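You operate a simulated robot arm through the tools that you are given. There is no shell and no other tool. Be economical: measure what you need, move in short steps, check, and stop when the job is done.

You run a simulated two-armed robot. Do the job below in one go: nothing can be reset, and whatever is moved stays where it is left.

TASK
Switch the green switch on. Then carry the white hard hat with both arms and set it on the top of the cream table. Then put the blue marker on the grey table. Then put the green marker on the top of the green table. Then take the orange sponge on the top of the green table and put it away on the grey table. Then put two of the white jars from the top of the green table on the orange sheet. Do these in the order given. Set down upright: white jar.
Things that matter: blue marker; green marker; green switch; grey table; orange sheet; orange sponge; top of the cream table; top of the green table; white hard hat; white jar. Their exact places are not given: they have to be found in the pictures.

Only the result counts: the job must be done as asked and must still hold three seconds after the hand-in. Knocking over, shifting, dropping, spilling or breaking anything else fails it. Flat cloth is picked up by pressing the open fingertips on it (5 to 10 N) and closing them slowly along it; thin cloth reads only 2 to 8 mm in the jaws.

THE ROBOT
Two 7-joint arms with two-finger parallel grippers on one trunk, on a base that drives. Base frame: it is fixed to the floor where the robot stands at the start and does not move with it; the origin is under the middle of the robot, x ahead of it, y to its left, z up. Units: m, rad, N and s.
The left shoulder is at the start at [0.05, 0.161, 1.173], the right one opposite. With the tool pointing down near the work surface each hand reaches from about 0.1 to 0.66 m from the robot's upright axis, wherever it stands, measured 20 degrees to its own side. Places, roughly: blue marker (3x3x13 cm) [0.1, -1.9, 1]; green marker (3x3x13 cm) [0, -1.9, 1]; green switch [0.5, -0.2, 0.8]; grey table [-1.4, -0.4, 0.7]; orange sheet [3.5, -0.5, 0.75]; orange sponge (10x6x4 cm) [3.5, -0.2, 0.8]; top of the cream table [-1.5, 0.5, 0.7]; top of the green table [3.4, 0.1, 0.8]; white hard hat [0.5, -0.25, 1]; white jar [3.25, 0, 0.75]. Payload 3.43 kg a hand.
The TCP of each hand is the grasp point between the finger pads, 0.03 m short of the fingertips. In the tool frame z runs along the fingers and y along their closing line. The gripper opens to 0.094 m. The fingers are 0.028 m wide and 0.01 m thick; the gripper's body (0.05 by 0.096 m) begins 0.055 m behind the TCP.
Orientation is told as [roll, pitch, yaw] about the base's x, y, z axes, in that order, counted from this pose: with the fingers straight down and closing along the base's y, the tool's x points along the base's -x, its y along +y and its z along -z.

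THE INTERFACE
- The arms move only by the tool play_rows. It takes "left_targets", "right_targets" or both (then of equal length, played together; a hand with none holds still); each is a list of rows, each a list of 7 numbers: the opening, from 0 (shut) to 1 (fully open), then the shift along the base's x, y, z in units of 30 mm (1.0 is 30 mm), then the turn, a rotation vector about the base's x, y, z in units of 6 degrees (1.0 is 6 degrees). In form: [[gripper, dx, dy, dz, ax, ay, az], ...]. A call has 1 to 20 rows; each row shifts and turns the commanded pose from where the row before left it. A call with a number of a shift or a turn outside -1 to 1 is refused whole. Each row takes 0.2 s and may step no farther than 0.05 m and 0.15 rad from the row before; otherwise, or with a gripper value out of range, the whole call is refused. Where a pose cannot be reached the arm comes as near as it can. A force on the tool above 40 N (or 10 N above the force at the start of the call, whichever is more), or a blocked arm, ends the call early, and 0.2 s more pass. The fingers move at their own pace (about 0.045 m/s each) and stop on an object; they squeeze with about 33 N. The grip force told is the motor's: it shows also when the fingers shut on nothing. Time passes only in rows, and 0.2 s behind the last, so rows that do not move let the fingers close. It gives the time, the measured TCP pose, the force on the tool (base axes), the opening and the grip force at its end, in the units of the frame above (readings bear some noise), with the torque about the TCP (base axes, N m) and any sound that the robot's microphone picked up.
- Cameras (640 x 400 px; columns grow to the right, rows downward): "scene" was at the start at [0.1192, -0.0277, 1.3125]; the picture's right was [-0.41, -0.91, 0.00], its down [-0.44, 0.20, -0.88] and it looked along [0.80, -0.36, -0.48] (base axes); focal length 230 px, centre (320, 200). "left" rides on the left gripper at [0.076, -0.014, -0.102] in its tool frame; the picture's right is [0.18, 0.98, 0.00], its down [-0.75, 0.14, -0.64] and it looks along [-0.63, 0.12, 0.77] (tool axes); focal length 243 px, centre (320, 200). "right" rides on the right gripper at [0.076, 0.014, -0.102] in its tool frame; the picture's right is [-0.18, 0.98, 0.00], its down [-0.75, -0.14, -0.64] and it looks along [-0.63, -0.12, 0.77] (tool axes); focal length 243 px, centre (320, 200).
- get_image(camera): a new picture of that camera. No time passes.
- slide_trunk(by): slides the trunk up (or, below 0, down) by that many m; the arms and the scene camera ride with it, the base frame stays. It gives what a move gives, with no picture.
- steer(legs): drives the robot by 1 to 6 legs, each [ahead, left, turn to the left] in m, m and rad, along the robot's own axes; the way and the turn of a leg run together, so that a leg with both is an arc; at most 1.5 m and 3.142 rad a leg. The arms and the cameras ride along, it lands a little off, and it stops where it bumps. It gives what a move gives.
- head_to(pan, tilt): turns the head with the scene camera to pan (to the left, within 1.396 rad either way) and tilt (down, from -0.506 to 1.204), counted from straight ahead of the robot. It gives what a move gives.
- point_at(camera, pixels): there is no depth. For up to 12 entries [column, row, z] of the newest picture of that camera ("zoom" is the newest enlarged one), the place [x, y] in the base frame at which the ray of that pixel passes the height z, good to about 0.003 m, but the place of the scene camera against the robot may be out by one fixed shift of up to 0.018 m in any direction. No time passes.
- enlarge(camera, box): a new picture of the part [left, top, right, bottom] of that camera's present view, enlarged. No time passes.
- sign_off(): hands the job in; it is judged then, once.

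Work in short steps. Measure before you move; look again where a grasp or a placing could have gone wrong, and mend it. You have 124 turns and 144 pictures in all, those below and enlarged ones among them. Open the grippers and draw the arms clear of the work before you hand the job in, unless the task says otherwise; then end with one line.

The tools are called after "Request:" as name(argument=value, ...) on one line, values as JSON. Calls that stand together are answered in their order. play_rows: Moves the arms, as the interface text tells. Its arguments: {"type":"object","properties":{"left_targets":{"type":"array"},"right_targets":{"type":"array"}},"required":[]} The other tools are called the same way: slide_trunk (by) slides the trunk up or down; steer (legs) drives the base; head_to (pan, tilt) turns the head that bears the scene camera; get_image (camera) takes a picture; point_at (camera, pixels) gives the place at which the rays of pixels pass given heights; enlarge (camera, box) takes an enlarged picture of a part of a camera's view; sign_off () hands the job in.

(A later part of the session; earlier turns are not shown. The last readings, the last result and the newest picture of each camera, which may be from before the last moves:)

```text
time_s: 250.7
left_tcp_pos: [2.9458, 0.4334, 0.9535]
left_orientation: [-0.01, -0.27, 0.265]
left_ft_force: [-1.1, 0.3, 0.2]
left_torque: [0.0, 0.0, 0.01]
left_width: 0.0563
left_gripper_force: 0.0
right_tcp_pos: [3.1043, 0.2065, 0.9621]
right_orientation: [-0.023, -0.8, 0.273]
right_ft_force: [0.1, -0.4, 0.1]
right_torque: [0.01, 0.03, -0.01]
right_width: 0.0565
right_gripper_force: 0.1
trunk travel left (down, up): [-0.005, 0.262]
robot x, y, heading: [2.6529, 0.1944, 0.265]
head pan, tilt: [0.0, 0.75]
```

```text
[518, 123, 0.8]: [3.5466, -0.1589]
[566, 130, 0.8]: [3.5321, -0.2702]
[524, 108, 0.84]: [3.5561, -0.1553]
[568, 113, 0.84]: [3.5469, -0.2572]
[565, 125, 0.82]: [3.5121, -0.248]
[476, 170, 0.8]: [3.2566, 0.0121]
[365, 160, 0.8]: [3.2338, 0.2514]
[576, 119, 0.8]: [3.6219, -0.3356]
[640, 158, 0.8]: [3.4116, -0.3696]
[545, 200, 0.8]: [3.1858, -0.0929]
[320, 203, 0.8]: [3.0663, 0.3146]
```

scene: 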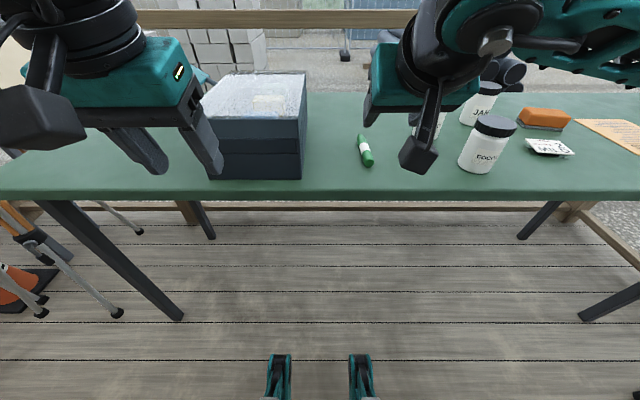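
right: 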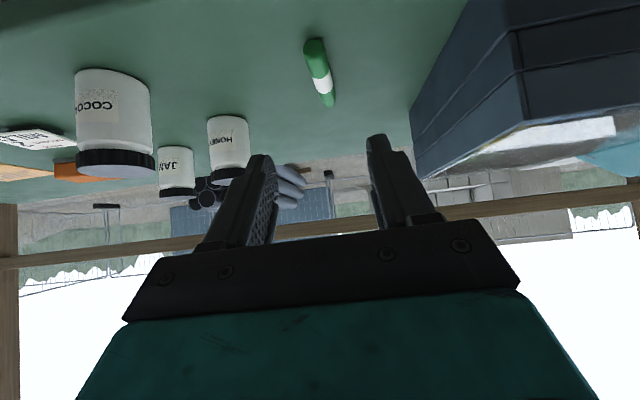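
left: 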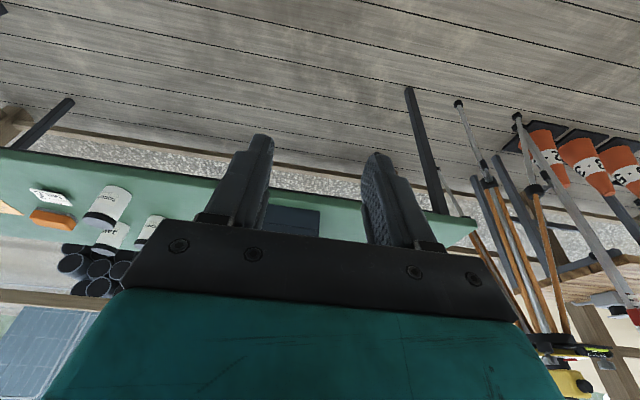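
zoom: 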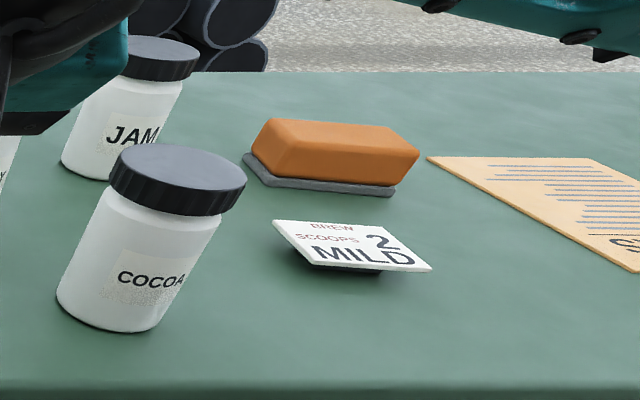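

The sponge is centred near (3.57,-0.22), its long axis nearly along y, 0.35 m deep in the table. I raise the trunk, reposition to about (2.97,-0.37) heading 0.66, and bring the right hand over it with yaw 82°.

Request:
slide_trunk(by=0.15)

Request:
steer(legs=[[-0.15, 0, 0], [0, 0, 0.4], [0.035, -0.7, 0]])

Request:
play_rows(right_targets=[[0.75, 0.3, -0.07, 0, -0.595, 0.747, 0], [0.75, 0.3, -0.07, 0, -0.595, 0.747, 0], [0.75, 0.3, -0.07, 0, -0.595, 0.747, 0], [0.75, 0.3, -0.07, 0, -0.595, 0.747, 0], [0.75, 0.3, -0.07, 0, -0.595, 0.747, 0], [0.75, 0.3, -0.07, 0, -0.595, 0.747, 0], [0.75, 0.3, -0.07, 0, -0.595, 0.747, 0], [0.75, 0.3, -0.07, 0, -0.595, 0.747, 0], [0.75, 0.3, -0.07, 0, 0, 0, 0.915], [0.75, 0.3, -0.07, 0, 0, 0, 0.915], [0.75, 0.3, -0.07, 0, 0, 0, 0.915], [0.75, 0.3, -0.07, 0, 0, 0, 0.915], [0.75, 0.3, -0.07, 0, 0, 0, 0.915], [0.75, 0.3, -0.07, 0, 0, 0, 0.915], [0.75, 0.3, -0.07, 0, 0, 0, 0.915], [0.75, 0.3, -0.07, 0, 0, 0, 0.915]])

Request:
get_image(camera="right")

Request:
get_image(camera="scene")

```text
time_s: 252.4
left_tcp_pos: [2.9483, 0.4341, 1.1034]
left_orientation: [-0.01, -0.268, 0.265]
left_ft_force: [0.2, -0.1, -0.1]
left_torque: [0.04, -0.01, 0.03]
left_width: 0.0566
left_gripper_force: 0.0
right_tcp_pos: [3.1029, 0.2069, 1.1119]
right_orientation: [-0.022, -0.8, 0.271]
right_ft_force: [0.1, 0.2, 0.4]
right_torque: [0.01, -0.03, 0.01]
right_width: 0.0564
right_gripper_force: 0.0
trunk travel left (down, up): [-0.155, 0.112]
robot x, y, heading: [2.6539, 0.1884, 0.268]
head pan, tilt: [0.0, 0.75]
```

```text
time_s: 261.1
left_tcp_pos: [3.1339, -0.029, 1.1042]
left_orientation: [-0.01, -0.267, 0.671]
left_ft_force: [0.4, 0.2, -0.5]
left_torque: [-0.02, -0.01, -0.03]
left_width: 0.0565
left_gripper_force: 0.0
right_tcp_pos: [3.3687, -0.1765, 1.1115]
right_orientation: [-0.022, -0.8, 0.677]
right_ft_force: [-0.4, 0.4, -0.2]
right_torque: [-0.01, -0.01, 0.0]
right_width: 0.0565
right_gripper_force: 0.0
trunk travel left (down, up): [-0.155, 0.112]
robot x, y, heading: [2.9641, -0.3661, 0.67]
head pan, tilt: [0.0, 0.75]
```

```text
time_s: 264.5
left_tcp_pos: [3.133, -0.0293, 1.1043]
left_orientation: [-0.009, -0.268, 0.67]
left_ft_force: [-0.6, 0.2, -0.4]
left_torque: [0.0, -0.03, 0.05]
left_width: 0.0567
left_gripper_force: 0.0
right_tcp_pos: [3.4613, -0.2139, 1.1048]
right_orientation: [-0.023, 0.0, 1.442]
right_ft_force: [0.6, 0.1, -0.3]
right_torque: [0.01, -0.01, -0.02]
right_width: 0.0711
right_gripper_force: 0.0
right hand out of reach, approached as far as the arm can: row 15, 16
trunk travel left (down, up): [-0.155, 0.112]
robot x, y, heading: [2.9595, -0.3634, 0.668]
head pan, tilt: [0.0, 0.75]
```

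```text
39 pictures are left
```

right: 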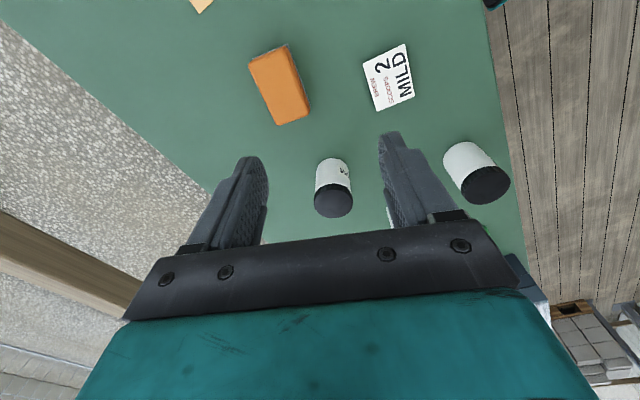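

```text
38 pictures are left
```

scene: 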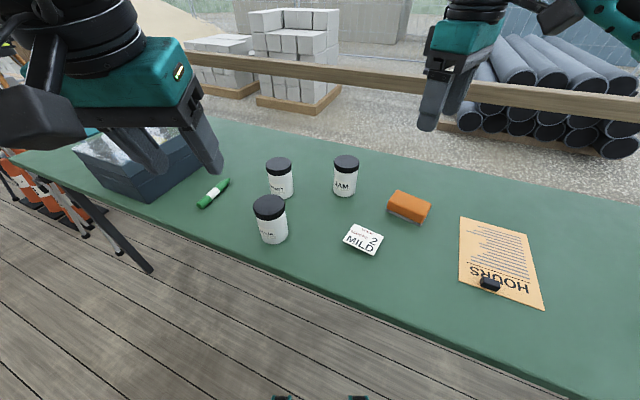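

I get the sponge's exact pose from the right camera and note the sheet corners from the scene.

Request:
point_at(camera="right", pixels=[[249, 62, 0.84], [287, 50, 0.84], [276, 125, 0.84], [309, 112, 0.84], [279, 88, 0.84], [333, 190, 0.9], [390, 78, 0.82]])

Request:
point_at(camera="scene", pixels=[[460, 218, 0.8], [526, 231, 0.8], [543, 308, 0.8], [458, 280, 0.8], [490, 286, 0.8], [282, 192, 0.8], [345, 190, 0.8], [274, 236, 0.8], [390, 203, 0.84], [431, 210, 0.84]])

```text
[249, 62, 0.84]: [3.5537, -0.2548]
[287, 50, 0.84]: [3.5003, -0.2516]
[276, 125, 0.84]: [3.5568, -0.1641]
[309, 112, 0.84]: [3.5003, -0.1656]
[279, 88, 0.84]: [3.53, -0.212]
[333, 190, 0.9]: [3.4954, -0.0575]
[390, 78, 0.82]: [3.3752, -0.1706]
```

```text
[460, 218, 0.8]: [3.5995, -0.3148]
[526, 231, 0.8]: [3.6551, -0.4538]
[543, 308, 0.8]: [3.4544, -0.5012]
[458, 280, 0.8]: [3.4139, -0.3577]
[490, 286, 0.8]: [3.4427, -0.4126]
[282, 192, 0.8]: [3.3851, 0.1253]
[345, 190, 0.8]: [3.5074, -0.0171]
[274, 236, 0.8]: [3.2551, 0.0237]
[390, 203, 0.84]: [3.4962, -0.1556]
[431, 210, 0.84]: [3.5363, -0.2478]
```

The sponge centre is (3.528,-0.209), aligned with the axes, 5.5 cm wide in x. I move above it while descending to 0.96 and fix the yaw.

Request:
play_rows(right_targets=[[0.8, 0.1, 0.02, -0.6, 0, 0, 0.15], [0.8, 0.3, 0.02, -0.6, 0, 0, 0.15], [0.8, 0.3, 0.02, -0.6, 0, 0, 0.15], [0.8, 0.3, 0.02, -0.6, 0, 0, 0.15], [0.8, 0.3, 0.02, -0.6, 0, 0, 0.15], [0.8, 0.3, 0.02, -0.6, 0, 0, 0.15], [0.8, 0.3, 0.02, -0.6, 0, 0, 0.15], [0.8, 0.3, 0.02, -0.6, 0, 0, 0.15]])

Request:
get_image(camera="right")

```text
time_s: 266.3
left_tcp_pos: [3.1334, -0.028, 1.1045]
left_orientation: [-0.009, -0.269, 0.67]
left_ft_force: [-0.3, -0.2, 0.6]
left_torque: [0.01, 0.0, -0.01]
left_width: 0.0565
left_gripper_force: 0.0
right_tcp_pos: [3.4393, -0.2391, 1.0462]
right_orientation: [-0.026, 0.001, 1.539]
right_ft_force: [-0.8, -0.2, 0.4]
right_torque: [-0.02, -0.01, -0.01]
right_width: 0.0753
right_gripper_force: 0.2
right hand out of reach, approached as far as the arm can: row 1, 2, 3, 4, 5, 6, 7, 8
trunk travel left (down, up): [-0.155, 0.112]
robot x, y, heading: [2.9612, -0.3665, 0.666]
head pan, tilt: [0.0, 0.75]
```

```text
37 pictures are left
```

right: 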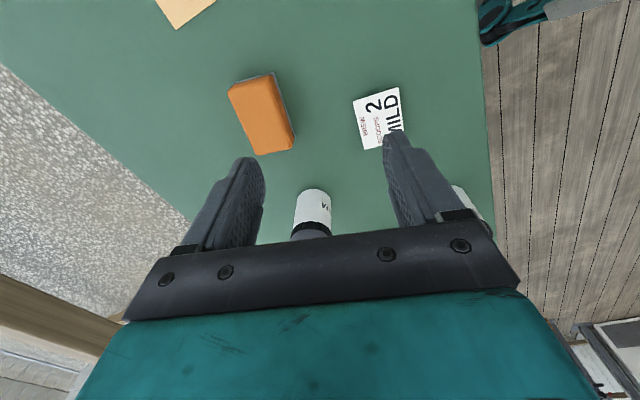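

The wrist is near its turning limit. I turn the robot further left (heading 0.95) and step to (3.05,-0.54), so the hand needs less yaw.

Request:
steer(legs=[[0, 0, 0.284], [-0.092, -0.17, 0]])

Request:
play_rows(right_targets=[[0.8, 0.4, 0.5, 0, 0, 0, -0.48], [0.8, 0.4, 0.5, -0.4, 0, 0, -0.48], [0.8, 0.4, 0.5, -0.5, 0, 0, -0.48], [0.8, 0.4, 0.5, -0.5, 0, 0, -0.48], [0.8, 0.4, 0.5, -0.5, 0, 0, -0.48]])

Request:
get_image(camera="right")

```text
time_s: 269.4
left_tcp_pos: [3.1175, -0.1659, 1.1033]
left_orientation: [-0.009, -0.269, 0.956]
left_ft_force: [-0.5, 0.8, 0.2]
left_torque: [0.02, 0.0, -0.02]
left_width: 0.0565
left_gripper_force: 0.0
right_tcp_pos: [3.4693, -0.283, 1.0458]
right_orientation: [-0.024, 0.001, 1.827]
right_ft_force: [0.1, -1.2, 0.5]
right_torque: [-0.04, 0.01, 0.0]
right_width: 0.0751
right_gripper_force: 0.1
trunk travel left (down, up): [-0.155, 0.112]
robot x, y, heading: [3.0449, -0.5403, 0.957]
head pan, tilt: [0.0, 0.75]
```

```text
time_s: 270.6
left_tcp_pos: [3.1171, -0.1655, 1.1037]
left_orientation: [-0.009, -0.268, 0.957]
left_ft_force: [-0.3, -0.3, -0.5]
left_torque: [-0.01, -0.01, 0.03]
left_width: 0.0563
left_gripper_force: 0.0
right_tcp_pos: [3.523, -0.2133, 0.9869]
right_orientation: [-0.025, 0.0, 1.573]
right_ft_force: [-0.4, 0.3, -0.6]
right_torque: [0.03, 0.04, 0.02]
right_width: 0.0751
right_gripper_force: 0.0
right hand out of reach, approached as far as the arm can: row 1
trunk travel left (down, up): [-0.155, 0.112]
robot x, y, heading: [3.0459, -0.538, 0.957]
head pan, tilt: [0.0, 0.75]
```

```text
36 pictures are left
```

right: 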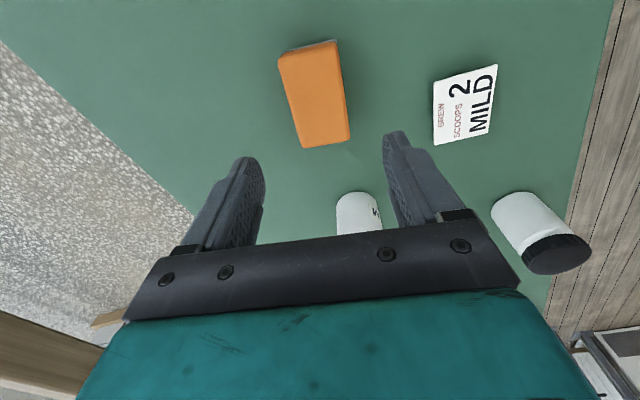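

Well placed. I confirm the sponge's centre before descending.

Request:
point_at(camera="right", pixels=[[278, 57, 0.84], [338, 42, 0.84], [303, 147, 0.84], [349, 138, 0.84], [316, 96, 0.84]])

```text
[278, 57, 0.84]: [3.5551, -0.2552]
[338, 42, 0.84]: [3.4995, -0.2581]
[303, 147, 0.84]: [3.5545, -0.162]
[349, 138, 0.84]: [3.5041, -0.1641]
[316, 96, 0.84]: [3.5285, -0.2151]
```

I descend to TCP 0.842 (tips about 1 cm above the table) and close on the sponge.

Request:
play_rows(right_targets=[[0.8, 0.08, 0.05, -0.8, 0, 0, 0], [0.8, 0.08, 0.03, -0.8, 0, 0, 0], [0.8, 0, 0, -0.8, 0, 0, 0], [0.8, 0, 0, -0.8, 0, 0, 0], [0.8, 0, 0, -0.8, 0, 0, 0], [0.8, 0, 0, -0.8, 0, 0, 0], [0.6, 0, 0, 0, 0, 0, 0], [0.5, 0, 0, 0, 0, 0, 0], [0.4, 0, 0, 0, 0, 0, 0], [0.3, 0, 0, 0, 0, 0, 0], [0.3, 0, 0, 0, 0, 0, 0]])

```text
time_s: 273.0
left_tcp_pos: [3.1175, -0.1658, 1.1034]
left_orientation: [-0.009, -0.271, 0.957]
left_ft_force: [-0.1, -0.1, -0.2]
left_torque: [-0.02, 0.03, -0.01]
left_width: 0.0562
left_gripper_force: 0.2
right_tcp_pos: [3.5232, -0.2153, 0.8673]
right_orientation: [-0.027, 0.002, 1.575]
right_ft_force: [0.6, 0.3, 0.0]
right_torque: [0.01, -0.01, -0.01]
right_width: 0.0565
right_gripper_force: 32.6
right hand out of reach, approached as far as the arm can: row 1
trunk travel left (down, up): [-0.155, 0.112]
robot x, y, heading: [3.0472, -0.5404, 0.957]
head pan, tilt: [0.0, 0.75]
```

It closed at z 0.867, a bit high. I reopen, go down 2.4 cm more and close again.

Request:
play_rows(right_targets=[[0.8, 0, 0, 0, 0, 0, 0], [0.8, 0, 0, 0, 0, 0, 0], [0.8, 0.05, 0.05, -0.4, 0, 0, 0], [0.8, 0.05, 0.05, -0.4, 0, 0, 0], [0.6, 0, 0, 0, 0, 0, 0], [0.5, 0, 0, 0, 0, 0, 0], [0.4, 0, 0, 0, 0, 0, 0], [0.3, 0, 0, 0, 0, 0, 0], [0.3, 0, 0, 0, 0, 0, 0]])

Request:
get_image(camera="right")

```text
time_s: 275.0
left_tcp_pos: [3.1167, -0.1657, 1.1036]
left_orientation: [-0.01, -0.268, 0.955]
left_ft_force: [-0.7, 0.7, 0.6]
left_torque: [0.0, -0.03, 0.02]
left_width: 0.0564
left_gripper_force: 0.1
right_tcp_pos: [3.5238, -0.215, 0.8675]
right_orientation: [-0.026, -0.001, 1.575]
right_ft_force: [-0.4, 0.5, 0.4]
right_torque: [-0.02, -0.03, -0.01]
right_width: 0.0568
right_gripper_force: 33.1
right hand out of reach, approached as far as the arm can: row 3, 4
trunk travel left (down, up): [-0.155, 0.112]
robot x, y, heading: [3.0487, -0.5414, 0.958]
head pan, tilt: [0.0, 0.75]
```

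```text
35 pictures are left
```

right: 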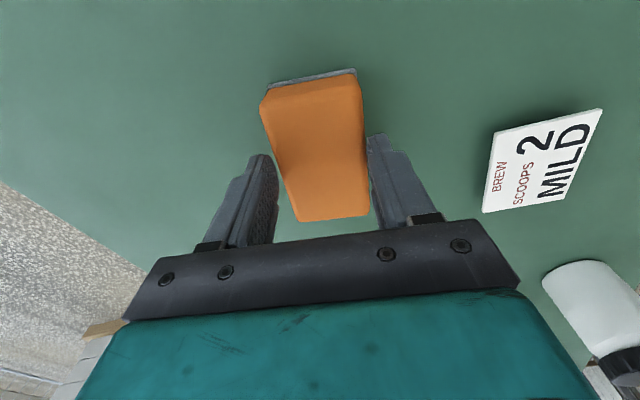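

The arm can't go lower from here, so I open, lower the trunk 2.5 cm, and close.

Request:
play_rows(right_targets=[[0.8, 0, 0, 0, 0, 0, 0], [0.8, 0, 0, 0, 0, 0, 0], [0.8, 0, 0, 0, 0, 0, 0]])

Request:
slide_trunk(by=-0.025)

Request:
play_rows(right_targets=[[0.6, 0, 0, 0, 0, 0, 0], [0.5, 0, 0, 0, 0, 0, 0], [0.4, 0, 0, 0, 0, 0, 0], [0.3, 0, 0, 0, 0, 0, 0], [0.3, 0, 0, 0, 0, 0, 0]])

Request:
slide_trunk(by=0.15)

Request:
get_image(camera="right")

```text
time_s: 275.8
left_tcp_pos: [3.1168, -0.1648, 1.103]
left_orientation: [-0.009, -0.27, 0.955]
left_ft_force: [0.1, -0.3, -0.7]
left_torque: [-0.02, 0.02, 0.01]
left_width: 0.0564
left_gripper_force: 0.1
right_tcp_pos: [3.524, -0.2151, 0.8679]
right_orientation: [-0.026, -0.001, 1.575]
right_ft_force: [-0.7, 0.5, 0.6]
right_torque: [0.04, 0.03, 0.0]
right_width: 0.0752
right_gripper_force: 0.2
trunk travel left (down, up): [-0.155, 0.112]
robot x, y, heading: [3.0466, -0.5426, 0.958]
head pan, tilt: [0.0, 0.75]
```

```text
time_s: 276.5
left_tcp_pos: [3.117, -0.1655, 1.078]
left_orientation: [-0.009, -0.268, 0.957]
left_ft_force: [-0.2, 0.4, -0.4]
left_torque: [0.01, 0.02, 0.0]
left_width: 0.0563
left_gripper_force: 0.0
right_tcp_pos: [3.5245, -0.2142, 0.8444]
right_orientation: [-0.025, -0.001, 1.574]
right_ft_force: [-0.4, -1.0, 0.4]
right_torque: [0.02, 0.0, 0.01]
right_width: 0.0751
right_gripper_force: 0.0
trunk travel left (down, up): [-0.13, 0.137]
robot x, y, heading: [3.0428, -0.5401, 0.959]
head pan, tilt: [0.0, 0.75]
```

```text
time_s: 277.7
left_tcp_pos: [3.1165, -0.1663, 1.0777]
left_orientation: [-0.007, -0.269, 0.957]
left_ft_force: [-0.4, -0.1, -0.1]
left_torque: [-0.02, 0.02, -0.01]
left_width: 0.0564
left_gripper_force: 0.1
right_tcp_pos: [3.5248, -0.2137, 0.8439]
right_orientation: [-0.025, 0.0, 1.575]
right_ft_force: [0.0, 0.1, 3.7]
right_torque: [0.02, -0.17, 0.04]
right_width: 0.0585
right_gripper_force: 33.1
trunk travel left (down, up): [-0.13, 0.137]
robot x, y, heading: [3.0444, -0.5376, 0.952]
head pan, tilt: [0.0, 0.75]
```

```text
time_s: 279.3
left_tcp_pos: [3.1172, -0.1652, 1.215]
left_orientation: [-0.007, -0.269, 0.957]
left_ft_force: [0.4, -0.3, -0.6]
left_torque: [0.03, -0.02, -0.02]
left_width: 0.0565
left_gripper_force: 0.2
right_tcp_pos: [3.5248, -0.2149, 0.9804]
right_orientation: [-0.025, 0.003, 1.575]
right_ft_force: [-0.3, -0.4, -0.3]
right_torque: [0.04, -0.02, 0.0]
right_width: 0.0582
right_gripper_force: 33.1
right hand out of reach, approached as far as the arm can: row 1
trunk travel left (down, up): [-0.267, 0.0]
robot x, y, heading: [3.0468, -0.5356, 0.958]
head pan, tilt: [0.0, 0.75]
```

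```text
34 pictures are left
```

right: 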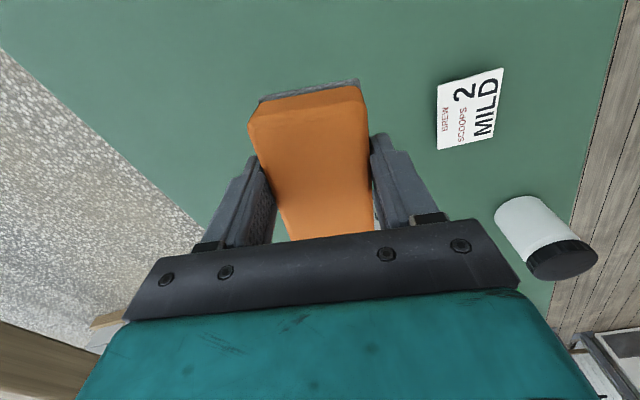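

The sponge is held. I retract the right hand and drive back along the known lane to the spot in front of the doorway.

Request:
play_rows(right_targets=[[0.3, -0.3, -0.4, 0.4, 0, 0, 0], [0.3, -0.55, -0.78, 0.4, 0, 0, 0], [0.3, -0.55, -0.78, 0.4, 0, 0, 0], [0.3, -0.55, -0.78, 0.4, 0, 0, 0], [0.3, -0.55, -0.78, 0.3, 0, 0, 0], [0.3, -0.55, -0.78, 0.3, 0, 0, 0], [0.3, -0.55, -0.78, 0.3, 0, 0, 0]])

Request:
steer(legs=[[0, 0.9, 0], [0, 0, -2.312], [-0.75, -0.02, 0], [-0.68, 0, 0], [-1.0, -0.535, 0]])

```text
time_s: 280.9
left_tcp_pos: [3.1165, -0.1646, 1.2147]
left_orientation: [-0.009, -0.269, 0.956]
left_ft_force: [0.4, -0.1, 0.4]
left_torque: [0.0, -0.06, 0.0]
left_width: 0.0565
left_gripper_force: 0.1
right_tcp_pos: [3.4156, -0.3672, 1.0558]
right_orientation: [-0.025, 0.001, 1.572]
right_ft_force: [0.0, 0.2, -1.8]
right_torque: [-0.01, 0.03, -0.01]
right_width: 0.0571
right_gripper_force: 32.8
trunk travel left (down, up): [-0.267, 0.0]
robot x, y, heading: [3.0444, -0.5366, 0.955]
head pan, tilt: [0.0, 0.75]
```

```text
time_s: 306.9
left_tcp_pos: [1.3867, 1.8795, 1.2156]
left_orientation: [-0.009, -0.269, -1.278]
left_ft_force: [0.2, 0.2, 0.1]
left_torque: [0.0, 0.0, 0.0]
left_width: 0.0564
left_gripper_force: 0.1
right_tcp_pos: [1.0441, 1.7681, 1.0554]
right_orientation: [-0.027, 0.0, -0.661]
right_ft_force: [0.8, -0.4, 0.2]
right_torque: [0.02, 0.01, 0.04]
right_width: 0.0568
right_gripper_force: 32.9
trunk travel left (down, up): [-0.267, 0.0]
robot x, y, heading: [1.1321, 2.169, -1.276]
head pan, tilt: [0.0, 0.75]
```

I'm at (1.13,2.17). I align to the door line and pass sideways to the right through the doorway.

Request:
steer(legs=[[0, 0, -0.08], [-0.045, 0, 0], [0, -1.1, 0]])

Request:
steer(legs=[[0, -0.7, 0]])

```text
time_s: 317.9
left_tcp_pos: [0.2622, 1.681, 1.2155]
left_orientation: [-0.012, -0.27, -1.389]
left_ft_force: [0.6, -0.3, 0.2]
left_torque: [0.01, 0.03, 0.01]
left_width: 0.0564
left_gripper_force: 0.1
right_tcp_pos: [-0.091, 1.6075, 1.0558]
right_orientation: [-0.025, 0.001, -0.768]
right_ft_force: [0.8, -0.4, -0.5]
right_torque: [0.03, 0.02, 0.0]
right_width: 0.0565
right_gripper_force: 33.1
trunk travel left (down, up): [-0.267, 0.0]
robot x, y, heading: [0.0471, 1.994, -1.385]
head pan, tilt: [0.0, 0.75]
```

```text
time_s: 324.5
left_tcp_pos: [-0.4314, 1.5521, 1.2154]
left_orientation: [-0.008, -0.269, -1.382]
left_ft_force: [-0.6, -0.7, -0.3]
left_torque: [-0.04, 0.02, 0.01]
left_width: 0.0564
left_gripper_force: 0.0
right_tcp_pos: [-0.7834, 1.4768, 1.0554]
right_orientation: [-0.025, -0.001, -0.766]
right_ft_force: [0.2, -1.1, -0.6]
right_torque: [0.01, -0.02, -0.04]
right_width: 0.0567
right_gripper_force: 33.3
trunk travel left (down, up): [-0.267, 0.0]
robot x, y, heading: [-0.651, 1.864, -1.386]
head pan, tilt: [0.0, 0.75]
```

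I'm through. I drive down to about (-0.72,-0.36), turn to the grey table, and look.

Request:
steer(legs=[[1.09, -0.24, 0], [1.09, -0.24, 0], [0, 0, -1.494]])

Request:
head_to(pan=0.0, tilt=0.75)

Request:
get_image(camera="scene")

```text
time_s: 339.3
left_tcp_pos: [-0.9832, -0.6402, 1.2147]
left_orientation: [-0.008, -0.268, -2.86]
left_ft_force: [-0.6, 0.8, -0.2]
left_torque: [0.0, -0.03, 0.03]
left_width: 0.0563
left_gripper_force: 0.0
right_tcp_pos: [-1.091, -0.2976, 1.054]
right_orientation: [-0.028, 0.001, -2.246]
right_ft_force: [-1.1, 0.8, -0.1]
right_torque: [0.02, 0.03, 0.0]
right_width: 0.0565
right_gripper_force: 32.7
trunk travel left (down, up): [-0.267, 0.0]
robot x, y, heading: [-0.6941, -0.3927, -2.859]
head pan, tilt: [0.0, 0.75]
```

```text
time_s: 339.9
left_tcp_pos: [-0.9847, -0.6405, 1.2153]
left_orientation: [-0.009, -0.268, -2.859]
left_ft_force: [-0.1, -0.4, -1.1]
left_torque: [-0.01, -0.03, 0.0]
left_width: 0.0562
left_gripper_force: 0.1
right_tcp_pos: [-1.0906, -0.2971, 1.0556]
right_orientation: [-0.028, 0.002, -2.245]
right_ft_force: [-0.7, 0.5, -0.3]
right_torque: [-0.01, 0.01, 0.0]
right_width: 0.0569
right_gripper_force: 33.0
trunk travel left (down, up): [-0.267, 0.0]
robot x, y, heading: [-0.6947, -0.3928, -2.863]
head pan, tilt: [0.0, 0.75]
```

```text
33 pictures are left
```

scene: 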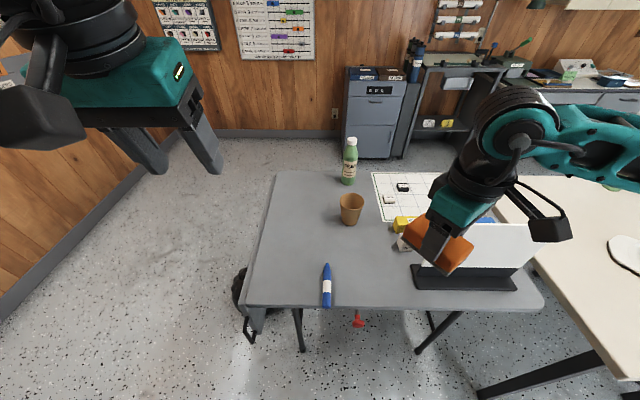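

The free spot between the marker (326,285) and the board base (412,280) is around (372,258). I locate it and the surroundings at z 0.74.

Request:
point_at(camera="scene", pixels=[[372, 258, 0.74], [372, 275, 0.74], [326, 285, 0.74], [327, 265, 0.74], [412, 285, 0.74], [412, 266, 0.74], [352, 222, 0.74], [397, 245, 0.74], [372, 307, 0.74], [290, 250, 0.74]])

```text
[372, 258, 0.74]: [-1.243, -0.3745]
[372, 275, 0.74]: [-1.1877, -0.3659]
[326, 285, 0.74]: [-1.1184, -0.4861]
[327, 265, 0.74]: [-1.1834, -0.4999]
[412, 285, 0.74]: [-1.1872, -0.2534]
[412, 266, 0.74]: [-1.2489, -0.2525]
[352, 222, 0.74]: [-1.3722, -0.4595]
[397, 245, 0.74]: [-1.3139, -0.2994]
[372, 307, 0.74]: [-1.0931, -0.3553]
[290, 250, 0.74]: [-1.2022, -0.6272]
```

I place the sponge at (-1.215,-0.372): move over it, then lower with the trunk.

Request:
play_rows(right_targets=[[0.3, -0.83, -0.5, 0, 0, 0, 0], [0.3, -0.83, -0.5, 0, 0, 0, 0], [0.3, -0.83, -0.5, 0, 0, 0, 0], [0.3, -0.83, -0.5, 0, 0, 0, 0], [0.3, -0.83, -0.5, 0, 0, 0, 0]])

Request:
slide_trunk(by=-0.22)

Request:
get_image(camera="right")

Request:
enlarge(camera="scene", box=[240, 130, 560, 330])

```text
time_s: 341.1
left_tcp_pos: [-0.9846, -0.6411, 1.2155]
left_orientation: [-0.009, -0.268, -2.86]
left_ft_force: [0.3, 0.0, 0.2]
left_torque: [0.0, 0.01, 0.0]
left_width: 0.0568
left_gripper_force: 0.0
right_tcp_pos: [-1.2165, -0.3751, 1.0539]
right_orientation: [-0.028, 0.003, -2.245]
right_ft_force: [-0.2, 0.9, 0.1]
right_torque: [0.05, 0.0, 0.01]
right_width: 0.0568
right_gripper_force: 32.9
trunk travel left (down, up): [-0.267, 0.0]
robot x, y, heading: [-0.694, -0.3953, -2.86]
head pan, tilt: [0.0, 0.75]
```

```text
time_s: 343.4
left_tcp_pos: [-0.9833, -0.6398, 0.9954]
left_orientation: [-0.008, -0.269, -2.861]
left_ft_force: [-0.2, -0.5, 0.1]
left_torque: [0.0, -0.01, 0.0]
left_width: 0.0566
left_gripper_force: 0.0
right_tcp_pos: [-1.2145, -0.3734, 0.8355]
right_orientation: [-0.026, 0.0, -2.244]
right_ft_force: [0.2, 0.5, -1.2]
right_torque: [-0.01, -0.03, 0.02]
right_width: 0.0565
right_gripper_force: 33.0
trunk travel left (down, up): [-0.047, 0.22]
robot x, y, heading: [-0.6947, -0.3959, -2.864]
head pan, tilt: [0.0, 0.75]
```

```text
32 pictures are left
```

right: 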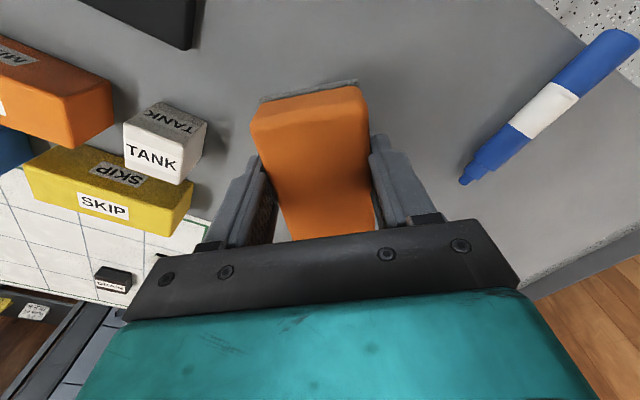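

```text
2.00 times, centred on (400, 230) of scene
```

zoom: 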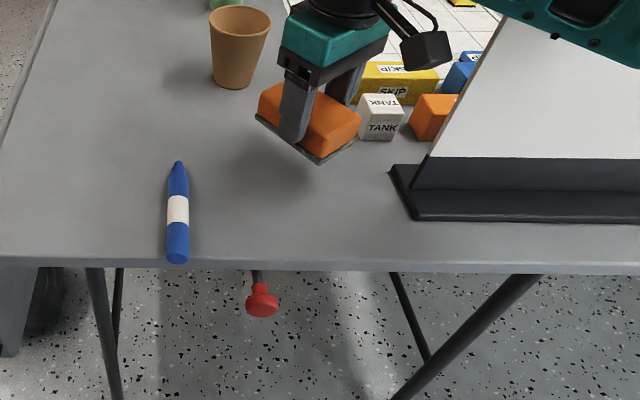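

The TANK block is a bit near, so I shift 3 cm toward the robot, lower to the table by trunk and arm, and release.

Request:
play_rows(right_targets=[[0.3, 0.5, 0, 0, 0, 0, 0], [0.3, 0.5, 0, 0, 0, 0, 0]])

Request:
slide_trunk(by=-0.04)

Request:
play_rows(right_targets=[[0.3, 0, 0, -0.1, 0, 0, 0], [0.3, 0, 0, -0.1, 0, 0, 0], [0.3, 0, 0, -0.1, 0, 0, 0], [0.3, 0, 0, -0.1, 0, 0, 0]])

```text
time_s: 344.0
left_tcp_pos: [-0.9831, -0.6404, 0.995]
left_orientation: [-0.01, -0.268, -2.863]
left_ft_force: [0.9, -1.0, -0.4]
left_torque: [0.0, -0.01, 0.06]
left_width: 0.0564
left_gripper_force: 0.1
right_tcp_pos: [-1.1845, -0.3724, 0.836]
right_orientation: [-0.025, -0.001, -2.241]
right_ft_force: [-0.4, -0.5, -0.2]
right_torque: [0.01, -0.02, 0.0]
right_width: 0.0566
right_gripper_force: 33.2
trunk travel left (down, up): [-0.047, 0.22]
robot x, y, heading: [-0.6965, -0.3919, -2.862]
head pan, tilt: [0.0, 0.75]
```

```text
time_s: 344.8
left_tcp_pos: [-0.9832, -0.6407, 0.955]
left_orientation: [-0.008, -0.269, -2.859]
left_ft_force: [0.2, 0.7, -0.3]
left_torque: [0.02, 0.04, 0.0]
left_width: 0.0561
left_gripper_force: 0.1
right_tcp_pos: [-1.1851, -0.3737, 0.796]
right_orientation: [-0.026, 0.001, -2.244]
right_ft_force: [-0.3, 0.1, 0.3]
right_torque: [-0.02, -0.03, 0.0]
right_width: 0.0568
right_gripper_force: 32.7
trunk travel left (down, up): [-0.007, 0.26]
robot x, y, heading: [-0.6943, -0.3938, -2.863]
head pan, tilt: [0.0, 0.75]
```

```text
time_s: 345.8
left_tcp_pos: [-0.9825, -0.6407, 0.9569]
left_orientation: [-0.008, -0.269, -2.86]
left_ft_force: [0.0, 0.0, 1.3]
left_torque: [-0.01, 0.0, -0.01]
left_width: 0.0564
left_gripper_force: 0.0
right_tcp_pos: [-1.184, -0.3735, 0.7856]
right_orientation: [-0.028, -0.002, -2.245]
right_ft_force: [1.7, 3.8, 11.4]
right_torque: [0.03, -0.4, 0.06]
right_width: 0.0568
right_gripper_force: 32.7
trunk travel left (down, up): [-0.007, 0.26]
robot x, y, heading: [-0.6972, -0.3926, -2.862]
head pan, tilt: [0.0, 0.75]
```

Contact at 11 N. I open, rise straight up, and check.

Request:
play_rows(right_targets=[[0.65, 0, 0, 0, 0, 0, 0], [0.72, 0, 0, 0, 0, 0, 0], [0.72, 0, 0, 0, 0, 0, 0], [0.72, 0, 0, 0.3, 0, 0, 0], [0.72, 0, 0, 0.8, 0, 0, 0]])

Request:
slide_trunk(by=0.25)

Request:
get_image(camera="scene")

```text
time_s: 347.0
left_tcp_pos: [-0.983, -0.641, 0.9547]
left_orientation: [-0.009, -0.269, -2.86]
left_ft_force: [0.2, 0.0, 0.3]
left_torque: [-0.01, 0.0, -0.02]
left_width: 0.0565
left_gripper_force: 0.1
right_tcp_pos: [-1.1861, -0.372, 0.8172]
right_orientation: [-0.026, 0.001, -2.242]
right_ft_force: [0.1, -0.2, -0.2]
right_torque: [-0.01, 0.01, 0.01]
right_width: 0.068
right_gripper_force: 0.2
trunk travel left (down, up): [-0.007, 0.26]
robot x, y, heading: [-0.6964, -0.3948, -2.866]
head pan, tilt: [0.0, 0.75]
```

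```text
time_s: 349.6
left_tcp_pos: [-0.9827, -0.6408, 1.2047]
left_orientation: [-0.008, -0.268, -2.859]
left_ft_force: [0.7, 1.0, 0.0]
left_torque: [-0.01, 0.0, 0.01]
left_width: 0.0564
left_gripper_force: 0.1
right_tcp_pos: [-1.1857, -0.3739, 1.0679]
right_orientation: [-0.026, 0.002, -2.244]
right_ft_force: [0.1, -0.5, 1.1]
right_torque: [-0.01, 0.01, 0.0]
right_width: 0.0678
right_gripper_force: 0.0
trunk travel left (down, up): [-0.257, 0.01]
robot x, y, heading: [-0.6959, -0.3931, -2.866]
head pan, tilt: [0.0, 0.75]
```

```text
30 pictures are left
```

scene: 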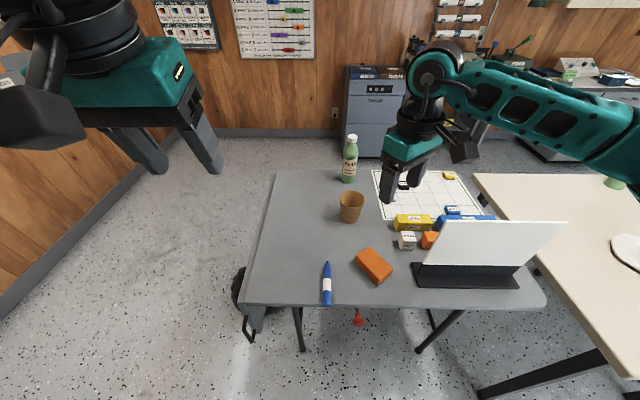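

The sponge is set. I tuck the right hand (straightening its yaw) and drive back to the doorway.

Request:
play_rows(right_targets=[[0.9, 0.8, 0.22, 0.3, 0, 0, -0.97], [0.9, 0.8, 0.22, 0.3, 0, 0, -0.97], [0.9, 0.8, 0.22, 0.3, 0, 0, -0.97], [0.9, 0.8, 0.22, 0.3, 0, 0, -0.97], [0.9, 0.8, 0.22, 0.3, 0, 0, -0.97], [0.9, 0.8, 0.22, 0, 0, 0, -0.97]])

Request:
steer(legs=[[0, 0, 1.5], [-1.1, 0.24, 0], [-1.1, 0.24, 0]])

```text
time_s: 351.0
left_tcp_pos: [-0.9832, -0.6406, 1.2054]
left_orientation: [-0.007, -0.27, -2.858]
left_ft_force: [0.1, -0.2, -0.4]
left_torque: [0.01, -0.01, -0.04]
left_width: 0.0563
left_gripper_force: 0.1
right_tcp_pos: [-1.0408, -0.3324, 1.1101]
right_orientation: [-0.026, 0.001, -2.854]
right_ft_force: [0.0, 0.8, 0.4]
right_torque: [0.0, 0.01, -0.04]
right_width: 0.0846
right_gripper_force: 0.1
trunk travel left (down, up): [-0.257, 0.01]
robot x, y, heading: [-0.6959, -0.3903, -2.864]
head pan, tilt: [0.0, 0.75]
```

```text
time_s: 366.0
left_tcp_pos: [-0.5506, 1.578, 1.2052]
left_orientation: [-0.009, -0.27, -1.307]
left_ft_force: [1.2, -0.3, -0.4]
left_torque: [0.02, -0.03, 0.03]
left_width: 0.0564
left_gripper_force: 0.0
right_tcp_pos: [-0.8598, 1.5259, 1.1102]
right_orientation: [-0.025, 0.0, -1.301]
right_ft_force: [-1.1, 0.1, 0.8]
right_torque: [0.01, -0.02, -0.01]
right_width: 0.0844
right_gripper_force: 0.0
trunk travel left (down, up): [-0.257, 0.01]
robot x, y, heading: [-0.7921, 1.871, -1.304]
head pan, tilt: [0.0, 0.75]
```

I align with the door line and enter the doorway.

Request:
steer(legs=[[0, 0, -0.05], [0.075, 0, 0], [0, 0.85, 0]])

```text
time_s: 374.8
left_tcp_pos: [0.2742, 1.6672, 1.2047]
left_orientation: [-0.008, -0.27, -1.37]
left_ft_force: [0.3, -0.1, 0.3]
left_torque: [0.01, -0.01, 0.02]
left_width: 0.0566
left_gripper_force: 0.0
right_tcp_pos: [-0.0378, 1.6332, 1.1099]
right_orientation: [-0.026, 0.001, -1.359]
right_ft_force: [0.1, -0.4, 0.5]
right_torque: [0.02, -0.02, 0.0]
right_width: 0.0847
right_gripper_force: 0.1
trunk travel left (down, up): [-0.257, 0.01]
robot x, y, heading: [0.0506, 1.9757, -1.373]
head pan, tilt: [0.0, 0.75]
```

On line with the earlier crossing. I go on through and along the porch lane.

Request:
steer(legs=[[0, 1.18, 0], [1.0, 0.55, 0], [0.72, 0, 0], [0, 0, 1.63], [0, -1.0, 0]])

```text
time_s: 406.9
left_tcp_pos: [2.5898, -0.1331, 1.2059]
left_orientation: [-0.01, -0.268, 0.231]
left_ft_force: [-0.4, 0.3, -0.2]
left_torque: [0.0, 0.0, -0.01]
left_width: 0.0563
left_gripper_force: 0.1
right_tcp_pos: [2.632, -0.4444, 1.1105]
right_orientation: [-0.025, 0.001, 0.236]
right_ft_force: [0.5, 0.3, 0.2]
right_torque: [-0.01, 0.02, 0.02]
right_width: 0.0846
right_gripper_force: 0.0
trunk travel left (down, up): [-0.257, 0.01]
robot x, y, heading: [2.2895, -0.3675, 0.228]
head pan, tilt: [0.0, 0.75]
```

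I approach to about (2.99,-0.23), lower the trunk 0.1 m, and look at the jars and sheet.

Request:
steer(legs=[[0, 0, 0.035], [0.71, -0.048, 0]])

Request:
slide_trunk(by=-0.1)

Request:
get_image(camera="right")

Request:
get_image(camera="scene")

```text
time_s: 411.3
left_tcp_pos: [3.2967, 0.0129, 1.2049]
left_orientation: [-0.006, -0.269, 0.255]
left_ft_force: [0.0, 0.1, -0.1]
left_torque: [-0.01, -0.03, 0.02]
left_width: 0.056
left_gripper_force: 0.0
right_tcp_pos: [3.3466, -0.2971, 1.1103]
right_orientation: [-0.026, 0.004, 0.262]
right_ft_force: [0.4, 0.1, 0.2]
right_torque: [-0.01, 0.01, -0.01]
right_width: 0.0847
right_gripper_force: 0.0
trunk travel left (down, up): [-0.257, 0.01]
robot x, y, heading: [3.0009, -0.2244, 0.253]
head pan, tilt: [0.0, 0.75]
```

```text
time_s: 412.6
left_tcp_pos: [3.2968, 0.0133, 1.1053]
left_orientation: [-0.009, -0.269, 0.256]
left_ft_force: [-1.1, 0.8, -1.4]
left_torque: [0.02, -0.02, 0.03]
left_width: 0.0563
left_gripper_force: 0.0
right_tcp_pos: [3.3462, -0.2977, 1.0099]
right_orientation: [-0.026, 0.001, 0.263]
right_ft_force: [0.0, -0.3, -0.3]
right_torque: [-0.02, 0.0, 0.01]
right_width: 0.0846
right_gripper_force: 0.0
trunk travel left (down, up): [-0.157, 0.11]
robot x, y, heading: [2.9982, -0.2233, 0.254]
head pan, tilt: [0.0, 0.75]
```

```text
29 pictures are left
```

right: 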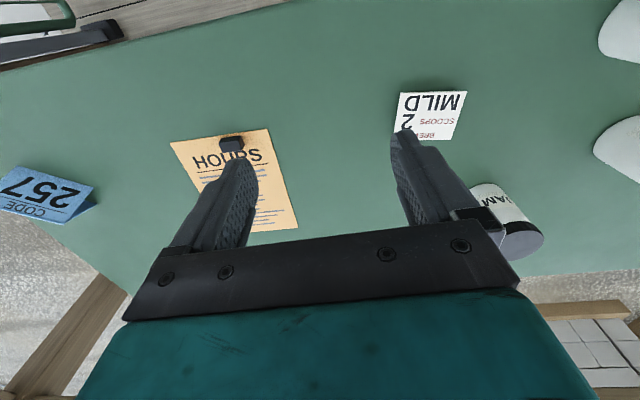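

```text
28 pictures are left
```

scene: 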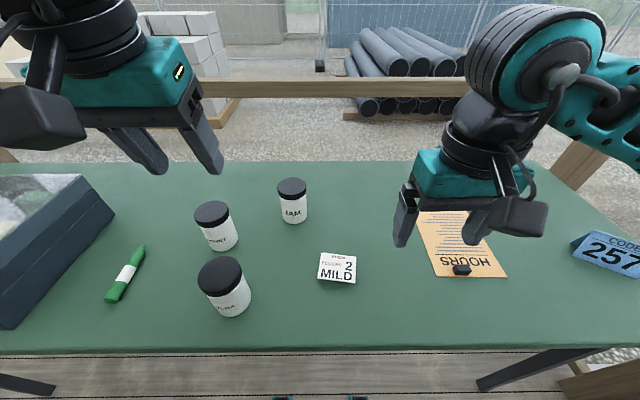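

I measure the jars (base and lid) and the sheet corners.

Request:
point_at(camera="right", pixels=[[170, 143, 0.8], [267, 129, 0.8], [298, 228, 0.8], [232, 146, 0.8], [521, 236, 0.9], [482, 195, 0.8], [430, 118, 0.82]])

Request:
point_at(camera="scene", pixels=[[294, 219, 0.8], [291, 187, 0.88], [291, 187, 0.9], [291, 187, 0.92], [276, 187, 0.9], [307, 187, 0.9], [220, 245, 0.8], [212, 212, 0.9], [230, 310, 0.8], [219, 274, 0.9], [307, 215, 0.81], [280, 215, 0.81]])

```text
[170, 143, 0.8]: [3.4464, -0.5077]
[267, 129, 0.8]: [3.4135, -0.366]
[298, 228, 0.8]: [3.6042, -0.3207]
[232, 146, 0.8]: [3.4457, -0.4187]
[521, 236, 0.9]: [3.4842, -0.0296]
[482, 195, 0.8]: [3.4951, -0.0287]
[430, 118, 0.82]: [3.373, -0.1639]
```

```text
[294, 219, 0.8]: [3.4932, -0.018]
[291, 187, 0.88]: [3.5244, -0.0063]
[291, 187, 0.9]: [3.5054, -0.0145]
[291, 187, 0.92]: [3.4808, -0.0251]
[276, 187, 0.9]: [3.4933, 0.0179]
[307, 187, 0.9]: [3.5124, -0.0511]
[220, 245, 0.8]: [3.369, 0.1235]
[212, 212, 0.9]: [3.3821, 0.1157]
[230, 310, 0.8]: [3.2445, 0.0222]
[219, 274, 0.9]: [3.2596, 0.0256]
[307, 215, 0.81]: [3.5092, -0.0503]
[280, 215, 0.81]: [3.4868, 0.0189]
```

Jam is at (3.495,-0.024), 7 cm wide, top z≈0.905. The sheet targets are A (3.590,-0.420) and B (3.505,-0.404), clear of the clip. I move the left hand aside and the right hand over Jam.

Request:
play_rows(left_targets=[[0.6, -0.3, 0.85, 0.3, 0, 0, 0], [0.6, -0.3, 0.85, 0.3, 0, 0, 0], [0.6, -0.3, 0.85, 0.3, 0, 0, 0], [0.6, -0.3, 0.85, 0.3, 0, 0, 0], [0.6, -0.3, 0.85, 0.3, 0, 0, 0], [0.6, -0.3, 0.85, 0.3, 0, 0, 0], [0.6, -0.3, 0.85, 0.3, 0, 0, 0], [0.6, 0, 0, 0, 0, 0, 0], [0.6, 0, 0, 0, 0, 0, 0], [0.6, 0, 0, 0, 0, 0, 0]], right_targets=[[1, 0.5, 0.913, 0, 0.02, 0, 0], [1, 0.5, 0.913, 0, 0.02, 0, 0], [1, 0.5, 0.913, 0, 0.02, 0, 0], [1, 0.5, 0.913, 0, 0.02, 0, 0], [1, 0.5, 0.913, 0, 0.02, 0, 0], [1, 0.5, 0.913, 0, 0.02, 0, 0], [1, 0.5, 0.913, 0, 0.02, 0, 0], [1, 0.5, 0.913, 0, 0.02, 0, 0], [1, 0.5, 0.913, 0, 0.02, 0, 0], [1, 0.5, 0.913, 0, 0.02, 0, 0]])

Request:
get_image(camera="right")

```text
time_s: 414.8
left_tcp_pos: [3.2325, 0.1931, 1.1672]
left_orientation: [-0.011, -0.269, 0.256]
left_ft_force: [0.3, -0.5, -0.3]
left_torque: [0.01, -0.01, -0.04]
left_width: 0.056
left_gripper_force: 0.1
right_tcp_pos: [3.4969, -0.0224, 1.011]
right_orientation: [-0.003, -0.005, 0.264]
right_ft_force: [-0.3, -0.2, -0.6]
right_torque: [-0.01, -0.01, 0.0]
right_width: 0.094
right_gripper_force: 0.2
trunk travel left (down, up): [-0.157, 0.11]
robot x, y, heading: [2.9971, -0.2264, 0.253]
head pan, tilt: [0.0, 0.75]
```

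```text
27 pictures are left
```

right: 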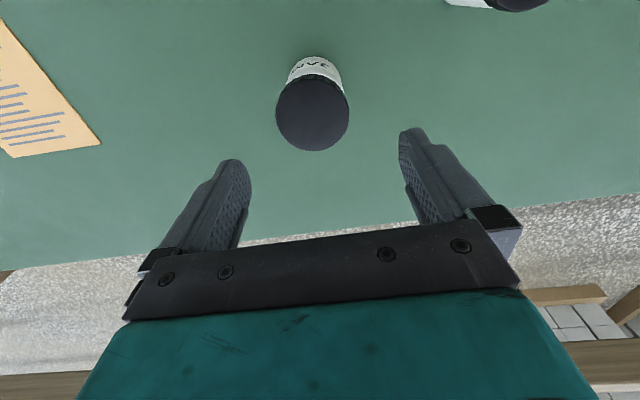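

I refine the lid centre at (313,114).

Request:
point_at(camera="right", pixels=[[313, 114, 0.905], [276, 114, 0.905], [349, 108, 0.905]])

```text
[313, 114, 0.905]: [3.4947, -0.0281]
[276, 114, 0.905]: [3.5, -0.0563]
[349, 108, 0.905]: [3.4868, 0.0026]
```

The lid is 6 cm wide, centred at (3.494,-0.027). I descend to 0.86 and close.

Request:
play_rows(right_targets=[[1, -0.1, -0.15, -0.84, 0, 0, 0], [1, 0, 0, -0.84, 0, 0, 0], [1, 0, 0, -0.84, 0, 0, 0], [1, 0, 0, -0.84, 0, 0, 0], [1, 0, 0, -0.84, 0, 0, 0], [1, 0, 0, -0.84, 0, 0, 0], [0.75, 0, 0, 0, 0, 0, 0], [0.65, 0, 0, 0, 0, 0, 0], [0.55, 0, 0, 0, 0, 0, 0], [0.45, 0, 0, 0, 0, 0, 0], [0.4, 0, 0, 0, 0, 0, 0]])

Request:
get_image(camera="scene")

```text
time_s: 417.2
left_tcp_pos: [3.2327, 0.1922, 1.1664]
left_orientation: [-0.009, -0.27, 0.256]
left_ft_force: [0.6, 0.4, -0.2]
left_torque: [0.0, -0.04, 0.03]
left_width: 0.056
left_gripper_force: 0.0
right_tcp_pos: [3.4921, -0.0295, 0.8579]
right_orientation: [-0.004, -0.001, 0.261]
right_ft_force: [0.2, -0.4, -2.9]
right_torque: [-0.01, -0.01, 0.02]
right_width: 0.068
right_gripper_force: 32.6
trunk travel left (down, up): [-0.157, 0.11]
robot x, y, heading: [2.9993, -0.2266, 0.257]
head pan, tilt: [0.0, 0.75]
```

```text
26 pictures are left
```

scene: 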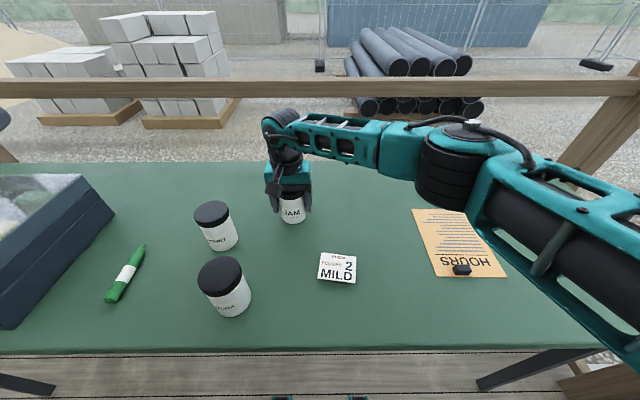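

Gripped (68 mm). I lift 9 cm and carry it over the far sheet spot A.

Request:
play_rows(right_targets=[[0.4, 0, 0, 0.8, 0, 0, 0], [0.4, 0, 0, 0.8, 0, 0, 0], [0.4, 0, 0, 0.8, 0, 0, 0], [0.4, 0, 0, 0.6, 0, 0, 0], [0.4, 0.233, -0.93, 0, 0, 0, 0], [0.4, 0.233, -0.93, 0, 0, 0, 0], [0.4, 0.233, -0.93, 0, 0, 0, 0], [0.4, 0.233, -0.93, 0, 0, 0, 0], [0.4, 0.233, -0.93, 0, 0, 0, 0], [0.4, 0.233, -0.93, 0, 0, 0, 0], [0.4, 0.233, -0.93, 0, 0, 0, 0], [0.4, 0.233, -0.93, 0, 0, 0, 0], [0.4, 0.233, -0.93, 0, 0, 0, 0], [0.4, 0.233, -0.93, 0, 0, 0, 0], [0.4, 0.233, -0.93, 0, 0, 0, 0], [0.4, 0.233, -0.93, 0, 0, 0, 0], [0.4, 0.233, -0.93, 0, 0, 0, 0], [0.4, 0.233, -0.93, 0, 0, 0, 0]])

Request:
get_image(camera="right")

Request:
get_image(camera="scene")

```text
time_s: 421.0
left_tcp_pos: [3.2325, 0.1924, 1.1664]
left_orientation: [-0.01, -0.269, 0.255]
left_ft_force: [0.3, 0.7, -0.5]
left_torque: [0.01, 0.02, -0.02]
left_width: 0.0564
left_gripper_force: 0.0
right_tcp_pos: [3.5929, -0.42, 0.9503]
right_orientation: [-0.007, -0.006, 0.262]
right_ft_force: [0.1, -0.2, -3.7]
right_torque: [0.02, 0.04, -0.04]
right_width: 0.0677
right_gripper_force: 32.9
trunk travel left (down, up): [-0.157, 0.11]
robot x, y, heading: [2.9969, -0.2259, 0.256]
head pan, tilt: [0.0, 0.75]
```

```text
25 pictures are left
```

right: 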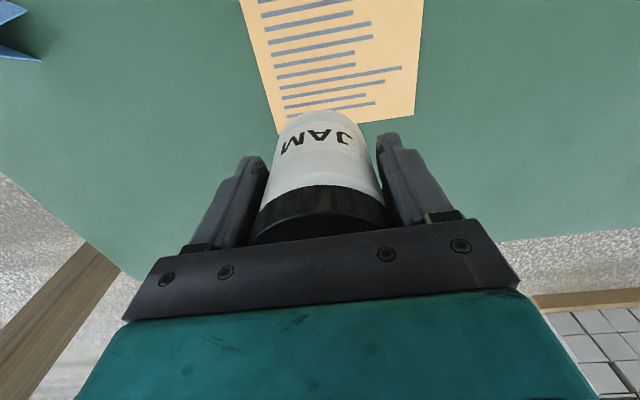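

```text
24 pictures are left
```

scene: 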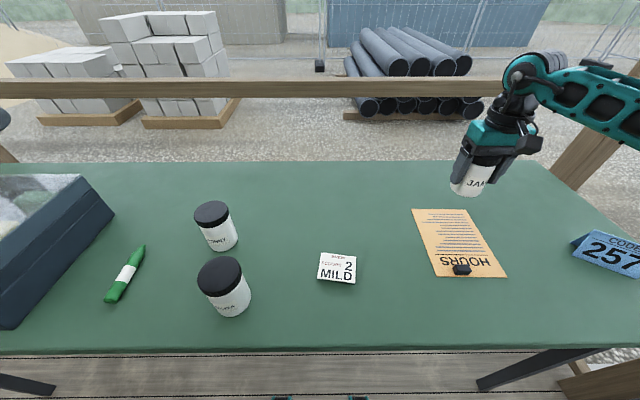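

I verify the sheet's far corners at (276,133) and (414,114) before lowering.

Request:
point_at(camera="right", pixels=[[276, 133, 0.8], [414, 114, 0.8]])

```text
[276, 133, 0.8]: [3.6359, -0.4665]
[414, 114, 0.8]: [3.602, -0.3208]
```

The corners match. I lower Jam, with a small shift back, slowing near contact.

Request:
play_rows(right_targets=[[0.4, -0.15, -0.03, -0.8, 0, 0, 0], [0.4, 0, 0, -0.8, 0, 0, 0], [0.4, 0, 0, -0.8, 0, 0, 0], [0.4, 0, 0, -0.25, 0, 0, 0], [0.4, 0, 0, -0.15, 0, 0, 0], [0.4, 0, 0, -0.1, 0, 0, 0], [0.4, 0, 0, -0.1, 0, 0, 0]])

```text
time_s: 422.6
left_tcp_pos: [3.2315, 0.1914, 1.1671]
left_orientation: [-0.009, -0.268, 0.254]
left_ft_force: [0.3, 0.9, -1.0]
left_torque: [-0.01, 0.02, 0.03]
left_width: 0.0569
left_gripper_force: 0.0
right_tcp_pos: [3.5867, -0.4172, 0.8611]
right_orientation: [-0.007, -0.007, 0.263]
right_ft_force: [-1.0, -1.2, 3.2]
right_torque: [0.07, 0.08, 0.03]
right_width: 0.0679
right_gripper_force: 32.8
trunk travel left (down, up): [-0.157, 0.11]
robot x, y, heading: [3.0012, -0.225, 0.253]
head pan, tilt: [0.0, 0.75]
```

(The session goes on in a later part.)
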